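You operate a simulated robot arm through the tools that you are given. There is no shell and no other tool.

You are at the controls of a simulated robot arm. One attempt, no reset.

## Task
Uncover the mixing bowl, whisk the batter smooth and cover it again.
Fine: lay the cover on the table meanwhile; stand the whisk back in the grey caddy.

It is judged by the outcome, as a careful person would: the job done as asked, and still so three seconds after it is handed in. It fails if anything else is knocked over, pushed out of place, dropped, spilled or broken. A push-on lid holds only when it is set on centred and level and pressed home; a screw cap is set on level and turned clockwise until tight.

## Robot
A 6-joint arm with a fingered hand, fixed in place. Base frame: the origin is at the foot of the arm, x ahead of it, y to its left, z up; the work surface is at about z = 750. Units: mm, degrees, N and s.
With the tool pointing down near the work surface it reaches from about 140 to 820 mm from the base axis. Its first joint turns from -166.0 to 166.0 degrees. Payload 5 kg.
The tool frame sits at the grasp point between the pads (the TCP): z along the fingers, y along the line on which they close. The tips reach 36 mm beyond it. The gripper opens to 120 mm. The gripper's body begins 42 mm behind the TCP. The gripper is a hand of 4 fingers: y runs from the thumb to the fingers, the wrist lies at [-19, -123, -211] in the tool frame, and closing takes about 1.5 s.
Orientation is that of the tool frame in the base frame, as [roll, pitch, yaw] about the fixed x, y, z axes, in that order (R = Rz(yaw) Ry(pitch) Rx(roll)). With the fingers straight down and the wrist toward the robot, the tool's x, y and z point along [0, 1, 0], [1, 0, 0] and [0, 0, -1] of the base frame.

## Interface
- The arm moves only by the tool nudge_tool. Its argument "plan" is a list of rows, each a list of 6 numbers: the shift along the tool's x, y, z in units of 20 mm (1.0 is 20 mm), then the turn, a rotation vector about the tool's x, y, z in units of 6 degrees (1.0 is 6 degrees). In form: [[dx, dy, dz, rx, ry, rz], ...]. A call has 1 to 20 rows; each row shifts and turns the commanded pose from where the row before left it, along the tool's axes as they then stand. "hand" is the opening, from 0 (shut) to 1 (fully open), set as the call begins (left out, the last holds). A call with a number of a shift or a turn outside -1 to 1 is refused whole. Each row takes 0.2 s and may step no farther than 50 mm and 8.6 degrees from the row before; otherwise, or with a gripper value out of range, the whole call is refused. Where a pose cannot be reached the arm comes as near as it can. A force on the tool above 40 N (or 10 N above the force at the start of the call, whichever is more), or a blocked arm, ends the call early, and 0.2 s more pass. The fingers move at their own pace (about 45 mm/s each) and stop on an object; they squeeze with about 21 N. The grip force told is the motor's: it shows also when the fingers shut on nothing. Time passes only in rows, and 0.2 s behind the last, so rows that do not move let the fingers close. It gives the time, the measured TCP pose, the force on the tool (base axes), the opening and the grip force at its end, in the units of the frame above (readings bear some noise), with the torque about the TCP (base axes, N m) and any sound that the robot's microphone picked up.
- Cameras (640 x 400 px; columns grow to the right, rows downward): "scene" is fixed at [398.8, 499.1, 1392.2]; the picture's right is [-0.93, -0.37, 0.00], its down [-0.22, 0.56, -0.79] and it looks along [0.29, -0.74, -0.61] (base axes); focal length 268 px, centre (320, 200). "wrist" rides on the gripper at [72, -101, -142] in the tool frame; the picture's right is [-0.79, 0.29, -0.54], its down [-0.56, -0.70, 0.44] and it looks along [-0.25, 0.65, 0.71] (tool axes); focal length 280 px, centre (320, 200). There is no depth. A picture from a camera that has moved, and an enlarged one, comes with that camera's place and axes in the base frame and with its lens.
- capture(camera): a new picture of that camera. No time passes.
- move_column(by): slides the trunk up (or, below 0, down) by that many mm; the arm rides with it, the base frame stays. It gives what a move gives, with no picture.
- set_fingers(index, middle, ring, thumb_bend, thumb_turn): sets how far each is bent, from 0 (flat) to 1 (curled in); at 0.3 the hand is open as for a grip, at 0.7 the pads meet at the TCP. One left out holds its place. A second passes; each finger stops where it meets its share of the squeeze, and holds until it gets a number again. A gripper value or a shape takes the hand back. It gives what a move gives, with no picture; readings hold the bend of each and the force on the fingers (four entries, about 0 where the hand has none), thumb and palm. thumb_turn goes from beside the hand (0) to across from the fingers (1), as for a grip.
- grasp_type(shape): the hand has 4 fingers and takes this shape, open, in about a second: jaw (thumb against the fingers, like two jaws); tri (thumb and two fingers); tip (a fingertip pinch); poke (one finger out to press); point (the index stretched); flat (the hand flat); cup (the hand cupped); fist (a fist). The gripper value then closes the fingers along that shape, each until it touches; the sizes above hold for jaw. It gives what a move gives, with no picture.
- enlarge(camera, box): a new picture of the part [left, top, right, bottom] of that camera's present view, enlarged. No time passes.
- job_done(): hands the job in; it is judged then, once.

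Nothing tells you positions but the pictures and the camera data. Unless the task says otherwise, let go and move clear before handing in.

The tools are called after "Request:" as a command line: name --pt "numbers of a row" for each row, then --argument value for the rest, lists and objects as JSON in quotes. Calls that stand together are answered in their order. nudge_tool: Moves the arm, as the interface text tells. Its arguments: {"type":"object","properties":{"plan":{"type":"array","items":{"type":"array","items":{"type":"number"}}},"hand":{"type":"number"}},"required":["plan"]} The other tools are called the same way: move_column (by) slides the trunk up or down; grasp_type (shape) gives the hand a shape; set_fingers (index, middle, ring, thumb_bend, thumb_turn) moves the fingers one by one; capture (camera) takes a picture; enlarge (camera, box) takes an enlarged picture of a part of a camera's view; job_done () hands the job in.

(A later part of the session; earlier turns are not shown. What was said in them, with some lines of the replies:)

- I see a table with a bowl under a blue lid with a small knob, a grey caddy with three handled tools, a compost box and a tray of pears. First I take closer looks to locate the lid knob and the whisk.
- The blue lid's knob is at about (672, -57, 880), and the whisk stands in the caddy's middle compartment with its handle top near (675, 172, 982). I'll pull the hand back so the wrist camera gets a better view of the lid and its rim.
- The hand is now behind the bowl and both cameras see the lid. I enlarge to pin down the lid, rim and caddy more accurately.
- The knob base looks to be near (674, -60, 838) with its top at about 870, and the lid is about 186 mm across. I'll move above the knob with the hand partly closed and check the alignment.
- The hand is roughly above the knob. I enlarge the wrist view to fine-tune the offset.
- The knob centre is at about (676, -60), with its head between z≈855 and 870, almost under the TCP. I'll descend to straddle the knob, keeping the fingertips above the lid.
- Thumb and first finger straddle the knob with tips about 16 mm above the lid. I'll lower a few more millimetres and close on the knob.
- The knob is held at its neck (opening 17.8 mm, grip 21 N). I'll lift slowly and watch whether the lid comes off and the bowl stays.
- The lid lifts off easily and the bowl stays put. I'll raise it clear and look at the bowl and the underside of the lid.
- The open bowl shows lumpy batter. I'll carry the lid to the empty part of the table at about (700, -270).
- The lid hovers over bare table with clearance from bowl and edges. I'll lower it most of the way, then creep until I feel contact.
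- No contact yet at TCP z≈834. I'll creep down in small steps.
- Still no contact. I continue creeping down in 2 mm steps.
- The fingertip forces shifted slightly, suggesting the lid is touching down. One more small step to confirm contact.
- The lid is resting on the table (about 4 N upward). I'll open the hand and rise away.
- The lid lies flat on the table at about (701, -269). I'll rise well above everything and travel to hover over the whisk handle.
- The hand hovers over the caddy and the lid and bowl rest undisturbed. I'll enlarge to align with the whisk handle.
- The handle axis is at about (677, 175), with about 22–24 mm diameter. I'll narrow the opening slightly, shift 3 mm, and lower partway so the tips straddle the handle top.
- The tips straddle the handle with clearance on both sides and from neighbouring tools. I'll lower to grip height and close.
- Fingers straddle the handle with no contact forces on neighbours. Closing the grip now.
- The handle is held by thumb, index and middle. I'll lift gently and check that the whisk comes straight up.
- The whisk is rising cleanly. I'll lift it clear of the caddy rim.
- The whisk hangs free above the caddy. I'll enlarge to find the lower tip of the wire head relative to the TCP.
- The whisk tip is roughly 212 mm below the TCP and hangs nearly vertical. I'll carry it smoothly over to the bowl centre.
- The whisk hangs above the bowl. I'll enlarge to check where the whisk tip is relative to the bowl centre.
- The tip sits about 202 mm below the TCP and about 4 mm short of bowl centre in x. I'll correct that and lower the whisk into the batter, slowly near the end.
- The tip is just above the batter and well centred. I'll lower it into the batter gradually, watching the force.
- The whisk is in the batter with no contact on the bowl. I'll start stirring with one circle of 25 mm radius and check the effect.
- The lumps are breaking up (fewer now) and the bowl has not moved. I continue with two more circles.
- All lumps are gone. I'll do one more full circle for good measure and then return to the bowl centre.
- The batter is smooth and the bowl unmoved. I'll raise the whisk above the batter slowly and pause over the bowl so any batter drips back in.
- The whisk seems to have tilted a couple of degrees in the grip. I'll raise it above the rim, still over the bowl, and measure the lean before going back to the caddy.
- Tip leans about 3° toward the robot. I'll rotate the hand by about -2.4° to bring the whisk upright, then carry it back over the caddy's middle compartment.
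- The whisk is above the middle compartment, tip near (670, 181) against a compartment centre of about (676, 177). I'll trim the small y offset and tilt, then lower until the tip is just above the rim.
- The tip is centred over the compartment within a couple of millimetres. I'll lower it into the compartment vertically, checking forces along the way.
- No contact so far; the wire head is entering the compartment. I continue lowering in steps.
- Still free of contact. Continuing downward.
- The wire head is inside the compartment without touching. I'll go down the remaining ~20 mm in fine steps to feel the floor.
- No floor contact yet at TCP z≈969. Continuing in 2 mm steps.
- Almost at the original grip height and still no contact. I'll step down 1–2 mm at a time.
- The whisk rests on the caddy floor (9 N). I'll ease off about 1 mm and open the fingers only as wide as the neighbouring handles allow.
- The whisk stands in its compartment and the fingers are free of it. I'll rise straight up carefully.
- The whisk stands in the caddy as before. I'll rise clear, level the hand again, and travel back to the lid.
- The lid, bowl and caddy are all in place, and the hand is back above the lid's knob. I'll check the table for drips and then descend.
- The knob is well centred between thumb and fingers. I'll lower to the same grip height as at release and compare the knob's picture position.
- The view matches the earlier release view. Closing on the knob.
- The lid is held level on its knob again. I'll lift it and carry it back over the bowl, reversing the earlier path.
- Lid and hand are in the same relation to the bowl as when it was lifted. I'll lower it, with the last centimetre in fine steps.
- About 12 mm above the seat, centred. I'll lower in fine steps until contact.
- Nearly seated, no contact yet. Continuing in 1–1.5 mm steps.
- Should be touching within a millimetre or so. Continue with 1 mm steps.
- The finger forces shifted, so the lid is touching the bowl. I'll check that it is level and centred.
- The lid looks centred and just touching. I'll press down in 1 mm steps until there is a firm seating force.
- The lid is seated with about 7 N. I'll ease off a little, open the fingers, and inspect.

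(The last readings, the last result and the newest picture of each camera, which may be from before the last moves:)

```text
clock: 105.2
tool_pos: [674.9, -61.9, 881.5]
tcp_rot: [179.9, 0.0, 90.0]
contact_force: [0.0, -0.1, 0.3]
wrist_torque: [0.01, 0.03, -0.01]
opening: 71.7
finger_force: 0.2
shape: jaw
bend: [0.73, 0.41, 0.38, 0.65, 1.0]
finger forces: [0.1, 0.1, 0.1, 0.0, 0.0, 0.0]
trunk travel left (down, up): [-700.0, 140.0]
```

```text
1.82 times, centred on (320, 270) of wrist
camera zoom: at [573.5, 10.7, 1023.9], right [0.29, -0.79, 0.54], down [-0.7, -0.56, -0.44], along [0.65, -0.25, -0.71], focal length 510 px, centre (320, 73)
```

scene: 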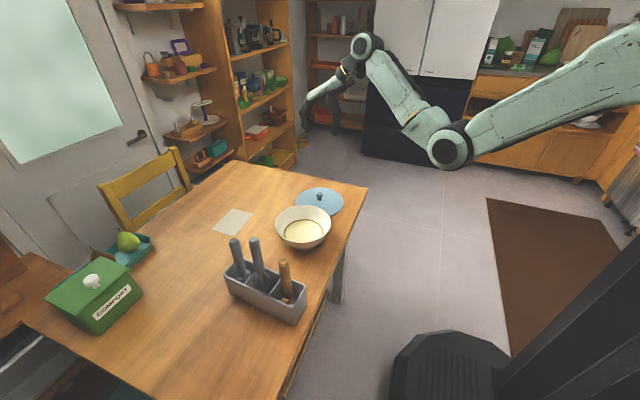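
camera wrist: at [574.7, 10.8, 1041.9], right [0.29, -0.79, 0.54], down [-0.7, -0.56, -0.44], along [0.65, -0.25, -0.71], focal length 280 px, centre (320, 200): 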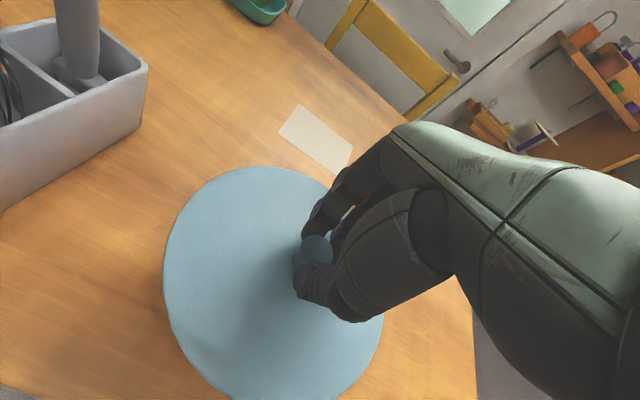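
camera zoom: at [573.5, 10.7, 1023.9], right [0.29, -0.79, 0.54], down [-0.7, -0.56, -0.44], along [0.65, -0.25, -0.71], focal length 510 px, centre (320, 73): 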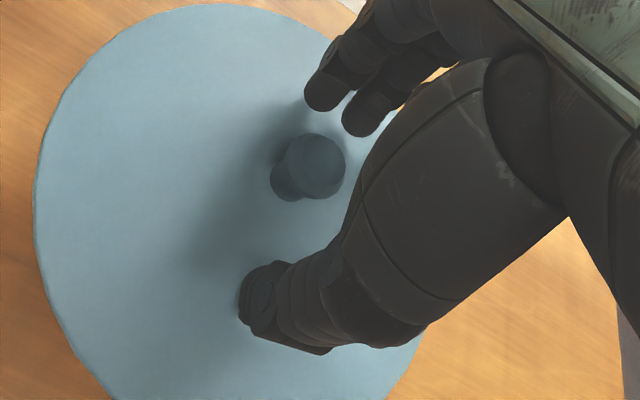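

The lid is released. I'll rise clear and compare with the initial picture.

Request:
nudge_tool --pt "0 0 -0.4 0 0 0" --pt "0 0 -0.8 0 0 0" --pt "0 0 -1 0 0 0" --pt "0 0 -1 0 0 0" --pt "0 0 -1 0 0 0" --pt "0 0 -1 0 0 0" --pt "0 0 -1 0 0 0"

Request:
nudge_tool --pt "0.3 -1 -0.6 0 0 0" --pt "0.3 -1 -0.6 0 0 0" --pt "0.3 -1 -0.4 0 0 0" --pt "0.3 -1 -0.4 0 0 0" --pt "0.3 -1 0 0 0 0" --pt "0.3 -1 0 0 0 0" --pt "0.3 -1 0 0 0 0" --pt "0.3 -1 0 0 0 0"

Request:
enlarge --camera "scene" --box '[200, 180, 360, 340]'

Request:
enlarge --camera "scene" --box '[270, 190, 340, 260]'

Request:
capture --camera "wrist"

```text
clock: 106.8
tool_pos: [674.9, -59.9, 1005.1]
tcp_rot: [-179.9, 0.0, 90.0]
contact_force: [0.2, -0.4, 0.9]
wrist_torque: [0.0, 0.0, -0.02]
opening: 71.4
finger_force: 0.0
shape: jaw
bend: [0.73, 0.41, 0.38, 0.65, 1.0]
finger forces: [0.0, 0.0, 0.1, 0.1, 0.1, 0.0]
trunk travel left (down, up): [-700.0, 140.0]
```

```text
clock: 108.6
tool_pos: [514.6, -13.5, 1047.2]
tcp_rot: [179.9, 0.0, 90.0]
contact_force: [0.3, 0.0, 0.3]
wrist_torque: [0.05, 0.01, 0.0]
opening: 71.4
finger_force: 0.0
shape: jaw
bend: [0.73, 0.41, 0.38, 0.65, 1.0]
finger forces: [0.0, 0.0, 0.0, 0.1, 0.1, 0.0]
trunk travel left (down, up): [-700.0, 140.0]
```

```text
2.50 times, centred on (280, 260) of scene
camera zoom: at [398.8, 499.1, 1392.2], right [-0.93, -0.37, 0.0], down [-0.22, 0.56, -0.79], along [0.29, -0.74, -0.61], focal length 671 px, centre (420, 50)
```

zoom: 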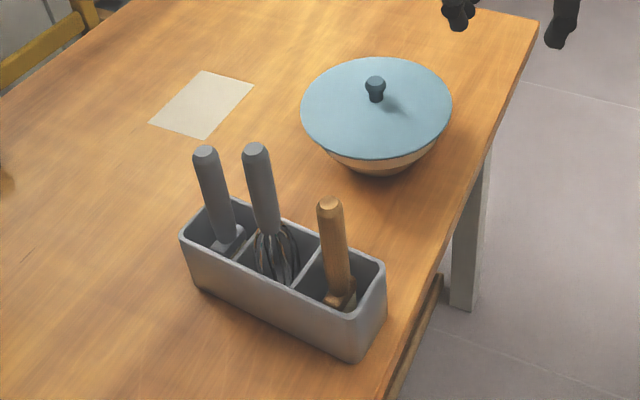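

```text
5.71 times, centred on (305, 225) of scene
camera zoom: at [398.8, 499.1, 1392.2], right [-0.93, -0.37, 0.0], down [-0.22, 0.56, -0.79], along [0.29, -0.74, -0.61], focal length 1533 px, centre (406, 57)
```

zoom: 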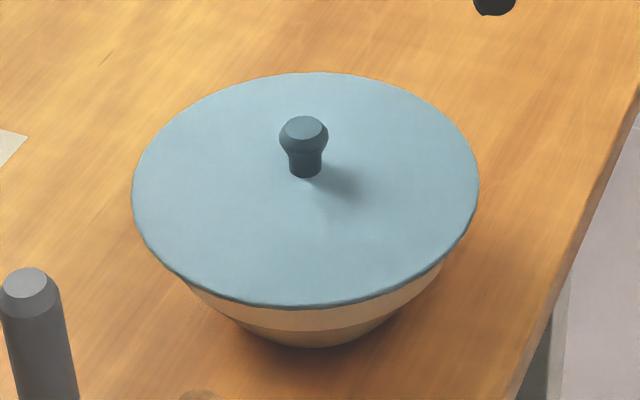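

```text
taken
camera wrist: at [412.7, 58.6, 1189.9], right [0.29, -0.79, 0.54], down [-0.7, -0.56, -0.44], along [0.65, -0.25, -0.71], focal length 280 px, centre (320, 200)
```

wrist: 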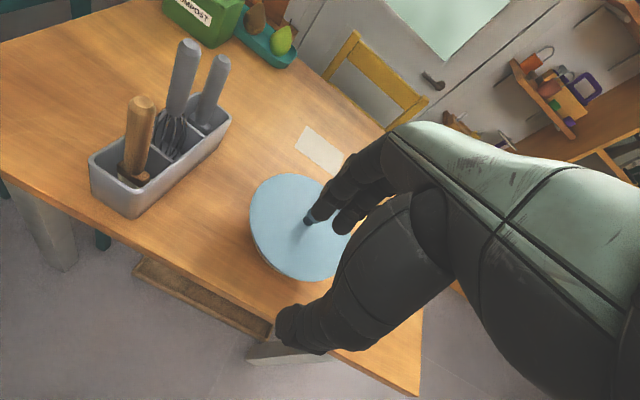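

The whisk stands in the caddy and the lid sits within about 1–2 mm of its original place. I'll reproduce the early wrist-camera viewpoint to compare the lid's height and level with the original.

Request:
nudge_tool --pt "-0.24 -0.03 0.71 0 0 0" --pt "-0.24 -0.03 0.71 0 0 0" --pt "-0.25 -0.03 0.71 0 0 0" --pt "0 0 0 0 0 0" --pt "0 0 0 0 0 0" --hand 1.0

Request:
enlarge --camera "wrist" --box '[220, 130, 380, 280]'

Request:
enlarge --camera "wrist" --box '[60, 0, 260, 200]'

Request:
enlarge --camera "scene" --box '[250, 140, 410, 280]'

```text
clock: 109.8
tool_pos: [512.9, -27.4, 1003.0]
tcp_rot: [179.9, 0.0, 90.0]
contact_force: [0.0, -0.8, -0.4]
wrist_torque: [-0.01, 0.03, -0.01]
opening: 119.4
finger_force: 0.0
shape: jaw
bend: [0.3, 0.3, 0.3, 0.3, 0.98]
finger forces: [0.0, 0.0, 0.0, 0.0, 0.0, 0.0]
trunk travel left (down, up): [-700.0, 140.0]
```

```text
2.67 times, centred on (300, 205) of wrist
camera zoom: at [411.4, 44.5, 1146.2], right [0.29, -0.79, 0.54], down [-0.7, -0.56, -0.44], along [0.65, -0.25, -0.71], focal length 748 px, centre (373, 187)
```

zoom: 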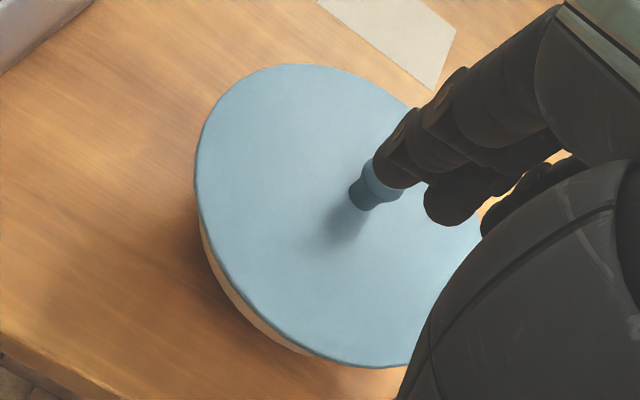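

```text
2.00 times, centred on (160, 100) of wrist
camera zoom: at [411.4, 44.5, 1146.2], right [0.29, -0.79, 0.54], down [-0.7, -0.56, -0.44], along [0.65, -0.25, -0.71], focal length 561 px, centre (640, 400)
```

zoom: 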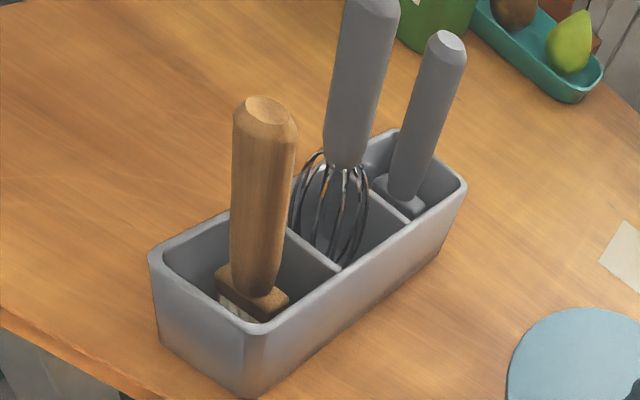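

```text
2.86 times, centred on (330, 210) of scene
camera zoom: at [398.8, 499.1, 1392.2], right [-0.93, -0.37, 0.0], down [-0.22, 0.56, -0.79], along [0.29, -0.74, -0.61], focal length 766 px, centre (291, 171)
```

zoom: 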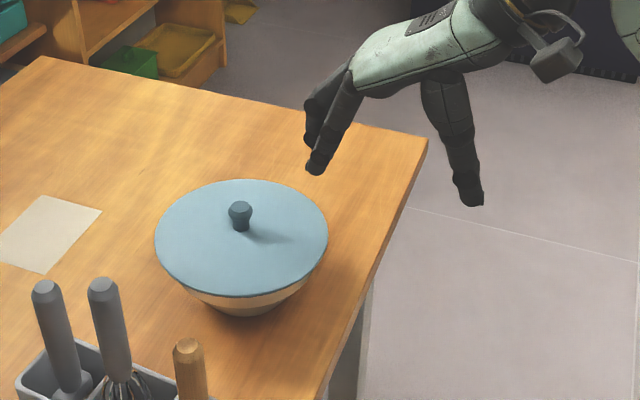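

Height and position of the lid match the original within about 1 mm. To be sure it is pressed home, I'll go back over it with closed fingers and press gently on the centre of the knob.

Request:
nudge_tool --pt "-0.187 0.91 0.2 0 0 0" --pt "-0.187 0.91 0.2 0 0 0" --pt "-0.187 0.91 0.2 0 0 0" --pt "-0.187 0.91 0.2 0 0 0" --pt "-0.187 0.91 0.2 0 0 0" --pt "-0.187 0.91 0.2 0 0 0" --pt "-0.187 0.91 0.2 0 0 0" --pt "-0.187 0.91 0.2 0 0 0" --pt "-0.187 0.91 0.2 0 0 0" --pt "0 0 0 0 0 0" --hand 0.0

Request:
enlarge --camera "wrist" --box '[180, 140, 420, 380]'

Request:
enlarge --camera "scene" --box '[260, 140, 350, 250]'

```text
clock: 112.0
tool_pos: [676.6, -61.4, 968.0]
tcp_rot: [-180.0, -0.1, 89.9]
contact_force: [-1.0, -0.9, -0.1]
wrist_torque: [0.01, -0.02, -0.01]
opening: 0.0
finger_force: 21.0
shape: jaw
bend: [0.7, 0.7, 0.7, 0.55, 1.0]
finger forces: [0.1, 0.0, 0.0, 0.0, 0.0, 0.0]
trunk travel left (down, up): [-700.0, 140.0]
```

```text
1.67 times, centred on (300, 260) of wrist
camera zoom: at [575.4, 10.8, 1110.2], right [0.29, -0.79, 0.54], down [-0.7, -0.56, -0.44], along [0.65, -0.25, -0.71], focal length 467 px, centre (353, 100)
```

zoom: 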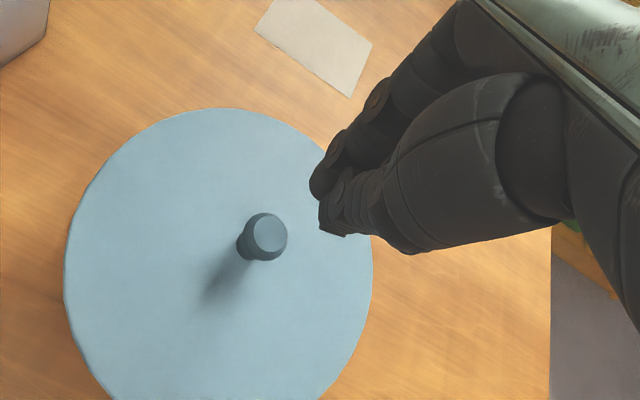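

```text
3.64 times, centred on (305, 195) of scene
camera zoom: at [398.8, 499.1, 1392.2], right [-0.93, -0.37, 0.0], down [-0.22, 0.56, -0.79], along [0.29, -0.74, -0.61], focal length 975 px, centre (374, 218)
```

zoom: 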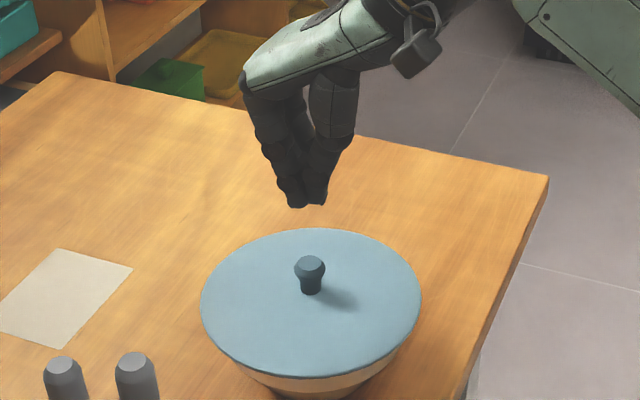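

Closed fingertips are above the knob within a few millimetres. I'll lower to just above it, then press in small steps.

Request:
nudge_tool --pt "0 0.1 0.5 0 0 0" --pt "0 0.03 0.6 0 0 0" --pt "0 0 0.6 0 0 0" --pt "0 0 0.5 0 0 0" --pt "0 0 0.3 0 0 0" --pt "0 0 0 0 0 0"

Request:
enlarge --camera "wrist" --box '[180, 140, 420, 380]'

Request:
enlarge --camera "scene" --box '[260, 150, 350, 260]'

```text
clock: 113.4
tool_pos: [679.6, -61.3, 916.8]
tcp_rot: [180.0, 0.0, 90.0]
contact_force: [0.1, -0.1, 0.6]
wrist_torque: [0.0, 0.03, -0.04]
opening: 0.0
finger_force: 21.6
shape: jaw
bend: [0.7, 0.7, 0.7, 0.55, 1.0]
finger forces: [0.0, 0.0, 0.1, 0.1, 0.0, 0.0]
trunk travel left (down, up): [-700.0, 140.0]
```

```text
1.67 times, centred on (300, 260) of wrist
camera zoom: at [578.9, 11.0, 1059.9], right [0.29, -0.79, 0.54], down [-0.7, -0.56, -0.44], along [0.65, -0.25, -0.71], focal length 467 px, centre (353, 100)
```

zoom: 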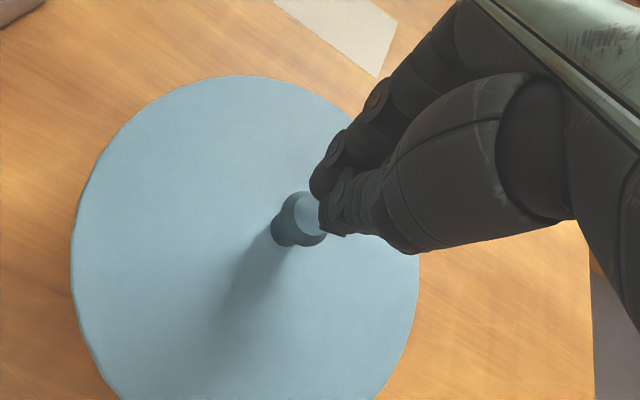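

```text
3.64 times, centred on (305, 205) of scene
camera zoom: at [398.8, 499.1, 1392.2], right [-0.93, -0.37, 0.0], down [-0.22, 0.56, -0.79], along [0.29, -0.74, -0.61], focal length 975 px, centre (374, 182)
```

zoom: 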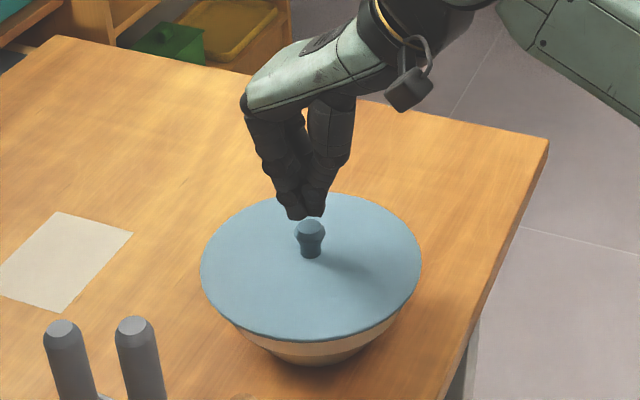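

Tips are about 10 mm above the knob top. I'll shift 2 mm in y and touch down gently.

Request:
nudge_tool --pt "0.12 -0.02 0 0 0 0" --pt "0 0 0.25 0 0 0" --pt "0 0 0 0 0 0"

Request:
nudge_tool --pt "0 0 0.1 0 0 0" --pt "0 0 0.1 0 0 0" --pt "0 0 0 0 0 0"

Request:
enlarge --camera "scene" --box '[270, 170, 340, 255]'

```text
clock: 114.2
tool_pos: [680.5, -58.9, 911.5]
tcp_rot: [180.0, 0.0, 90.1]
contact_force: [0.4, 0.2, 0.8]
wrist_torque: [-0.01, -0.01, 0.0]
opening: 0.0
finger_force: 21.2
shape: jaw
bend: [0.7, 0.7, 0.7, 0.55, 1.0]
finger forces: [0.0, 0.0, 0.0, 0.1, 0.1, 0.1]
trunk travel left (down, up): [-700.0, 140.0]
```

```text
clock: 115.0
tool_pos: [679.0, -59.8, 906.7]
tcp_rot: [179.9, 0.0, 89.9]
contact_force: [0.5, 0.2, -0.3]
wrist_torque: [-0.01, 0.0, 0.01]
opening: 0.1
finger_force: 20.9
shape: jaw
bend: [0.7, 0.7, 0.7, 0.55, 1.0]
finger forces: [0.0, 0.0, 0.0, 0.1, 0.0, 0.0]
trunk travel left (down, up): [-700.0, 140.0]
```

```text
4.71 times, centred on (305, 212) of scene
camera zoom: at [398.8, 499.1, 1392.2], right [-0.93, -0.37, 0.0], down [-0.22, 0.56, -0.79], along [0.29, -0.74, -0.61], focal length 1262 px, centre (391, 141)
```

zoom: 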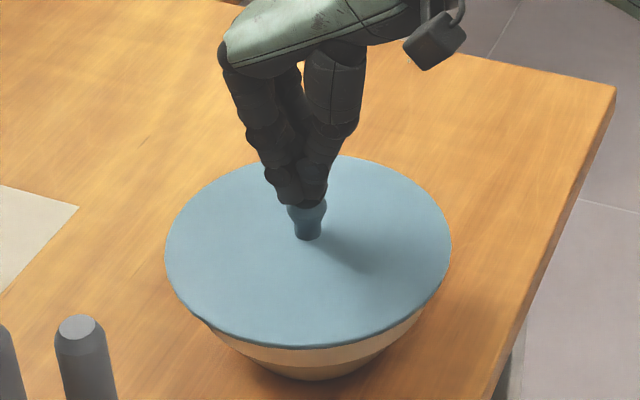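

Tips are nearly on the knob, a bit far in +x. I'll shift back 3 mm and press in 1 mm steps.

Request:
nudge_tool --pt "0 -0.15 0 0 0 0" --pt "0 0 0.06 0 0 0" --pt "0 0 0 0 0 0"

Request:
nudge_tool --pt "0 0 0.06 0 0 0" --pt "0 0 0 0 0 0"

Request:
nudge_tool --pt "0 0 0.06 0 0 0" --pt "0 0 0 0 0 0"

```text
clock: 115.8
tool_pos: [675.1, -58.2, 907.0]
tcp_rot: [-180.0, 0.0, 90.0]
contact_force: [0.1, -0.5, -0.1]
wrist_torque: [-0.03, -0.01, -0.01]
opening: 0.0
finger_force: 21.4
shape: jaw
bend: [0.7, 0.7, 0.7, 0.55, 1.0]
finger forces: [0.1, 0.0, 0.0, 0.0, 0.1, 0.0]
trunk travel left (down, up): [-700.0, 140.0]
```

```text
clock: 116.4
tool_pos: [676.7, -58.7, 905.0]
tcp_rot: [-180.0, 0.1, 90.1]
contact_force: [-0.9, -0.9, 4.6]
wrist_torque: [0.01, -0.03, 0.0]
opening: 0.1
finger_force: 21.3
shape: jaw
bend: [0.7, 0.7, 0.7, 0.55, 1.0]
finger forces: [0.0, 0.0, 0.0, 0.1, 0.0, 0.0]
trunk travel left (down, up): [-700.0, 140.0]
```

```text
clock: 117.0
tool_pos: [675.8, -60.1, 905.2]
tcp_rot: [179.8, 0.0, 90.0]
contact_force: [0.3, -1.7, 13.4]
wrist_torque: [0.05, -0.16, 0.03]
opening: 0.1
finger_force: 21.3
shape: jaw
bend: [0.7, 0.7, 0.7, 0.55, 1.0]
finger forces: [0.1, 0.0, 0.0, 0.0, 0.0, 0.1]
trunk travel left (down, up): [-700.0, 140.0]
```

Pressing with 13 N, stable and vertical. One more small step, then retreat.

Request:
nudge_tool --pt "0 0 0.05 0 0 0" --pt "0 0 0 0 0 0"

Request:
enlarge --camera "scene" --box '[270, 170, 340, 255]'

```text
clock: 117.6
tool_pos: [675.8, -58.1, 906.3]
tcp_rot: [179.7, 0.0, 90.0]
contact_force: [2.5, -1.2, 21.8]
wrist_torque: [0.16, -0.22, -0.03]
opening: 0.1
finger_force: 20.9
shape: jaw
bend: [0.7, 0.7, 0.7, 0.55, 1.0]
finger forces: [37.1, 0.1, 0.0, 0.0, 0.0, 0.0]
trunk travel left (down, up): [-700.0, 140.0]
```

```text
4.71 times, centred on (305, 212) of scene
camera zoom: at [398.8, 499.1, 1392.2], right [-0.93, -0.37, 0.0], down [-0.22, 0.56, -0.79], along [0.29, -0.74, -0.61], focal length 1262 px, centre (391, 141)
```

zoom: 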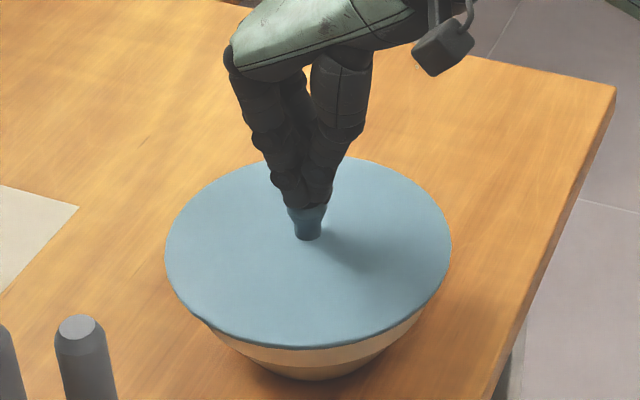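

The lid took 22 N with no movement, so it is fully seated. I'll rise straight off, open the hand clear, and take final pictures.

Request:
nudge_tool --pt "0 0 -0.1 0 0 0" --pt "0 0 -0.3 0 0 0" --pt "0 0 -0.8 0 0 0" --pt "0 0 -1 0 0 0" --pt "0 0 -1 0 0 0" --pt "0 0 -1 0 0 0" --pt "0 0 -1 0 0 0"

Request:
nudge_tool --pt "0.3 -1 -0.6 0 0 0" --pt "0.3 -1 -0.6 0 0 0" --pt "0.3 -1 -0.6 0 0 0" --pt "0.3 -1 -0.6 0 0 0" --pt "0.3 -1 0 0 0 0" --pt "0.3 -1 0 0 0 0" --pt "0.3 -1 0 0 0 0" --pt "0.3 -1 0 0 0 0" --pt "0 0 0 0 0 0" --pt "0 0 0 0 0 0" --pt "0 0 0 0 0 0" --hand 1.0

Request:
capture --camera "scene"

Request:
enlarge --camera "scene" --box '[200, 180, 360, 340]'

Request:
enlarge --camera "scene" --box '[270, 190, 340, 260]'

Request:
capture --camera "wrist"

```text
clock: 119.2
tool_pos: [675.2, -60.3, 1006.4]
tcp_rot: [-180.0, 0.0, 90.0]
contact_force: [0.4, -0.2, -0.2]
wrist_torque: [0.01, 0.03, 0.02]
opening: 0.1
finger_force: 21.1
shape: jaw
bend: [0.7, 0.7, 0.7, 0.55, 1.0]
finger forces: [0.1, 0.1, 0.0, 0.0, 0.0, 0.0]
trunk travel left (down, up): [-700.0, 140.0]
```

```text
clock: 121.6
tool_pos: [517.1, -10.8, 1054.5]
tcp_rot: [-180.0, 0.0, 90.0]
contact_force: [0.6, -0.2, -0.1]
wrist_torque: [0.0, -0.01, 0.01]
opening: 119.6
finger_force: 0.0
shape: jaw
bend: [0.3, 0.3, 0.3, 0.3, 0.98]
finger forces: [0.1, 0.1, 0.1, 0.0, 0.0, 0.1]
trunk travel left (down, up): [-700.0, 140.0]
```

```text
taken
```

scene: 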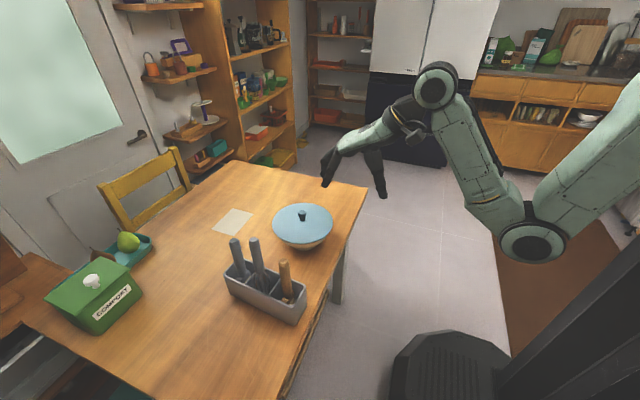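

```text
2.50 times, centred on (280, 260) of scene
camera zoom: at [398.8, 499.1, 1392.2], right [-0.93, -0.37, 0.0], down [-0.22, 0.56, -0.79], along [0.29, -0.74, -0.61], focal length 671 px, centre (420, 50)
```

zoom: 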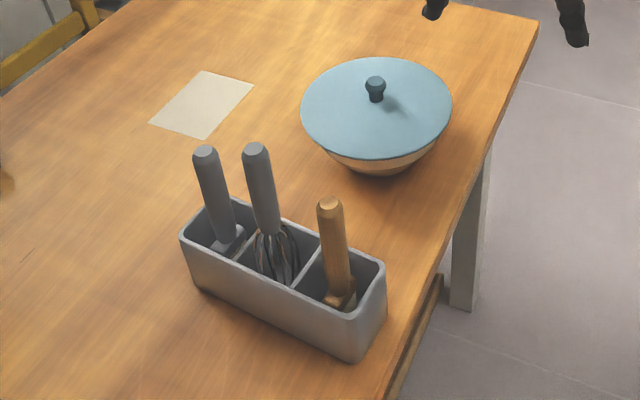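

```text
5.71 times, centred on (305, 225) of scene
camera zoom: at [398.8, 499.1, 1392.2], right [-0.93, -0.37, 0.0], down [-0.22, 0.56, -0.79], along [0.29, -0.74, -0.61], focal length 1533 px, centre (406, 57)
```

zoom: 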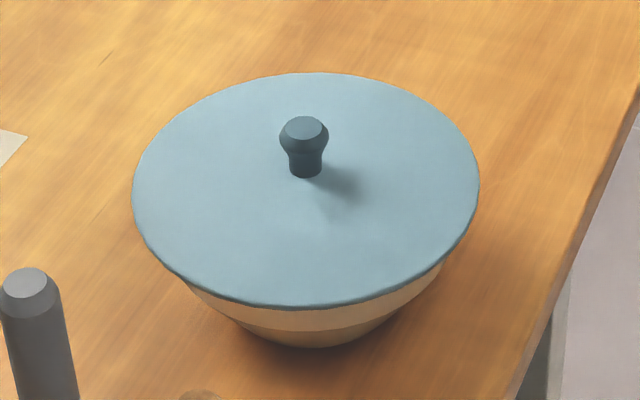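

```text
taken
camera wrist: at [415.8, 61.7, 1197.6], right [0.29, -0.79, 0.54], down [-0.7, -0.56, -0.44], along [0.65, -0.25, -0.71], focal length 280 px, centre (320, 200)
```

wrist: 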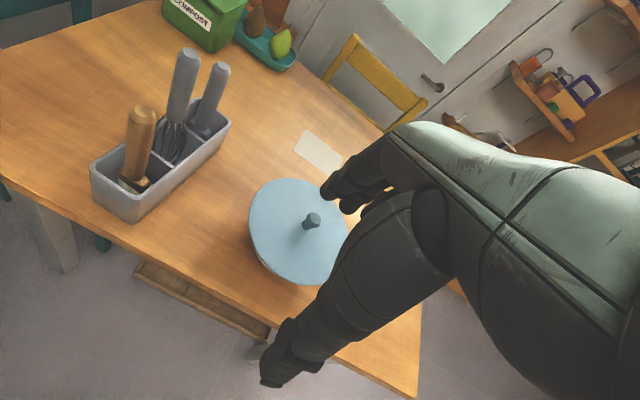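

The lid sits level and centred on the bowl, and the whisk stands in the middle compartment of the caddy. Nothing else has moved and the hand is clear, so I'm handing the job in.

Request:
job_done

```text
The job is handed in.
```

The batter is whisked smooth, the bowl is covered again, and the whisk is back in the grey caddy. The job has been handed in.

- **Batter:** the lumps were gone after three circles. I stirred one more and let the whisk drip over the bowl before moving it.
- **Cover:** it lay flat on bare table while I whisked. It is now back within about 2 mm of its original place, level, and I pressed it down with about 22 N without it moving.
- **Whisk:** it stands in the middle compartment of the caddy, leaning a couple of degrees more than it did at the start.

In the final pictures nothing else had moved, and I saw no spills or drips on the table. The hand was open and clear of everything when I handed in.
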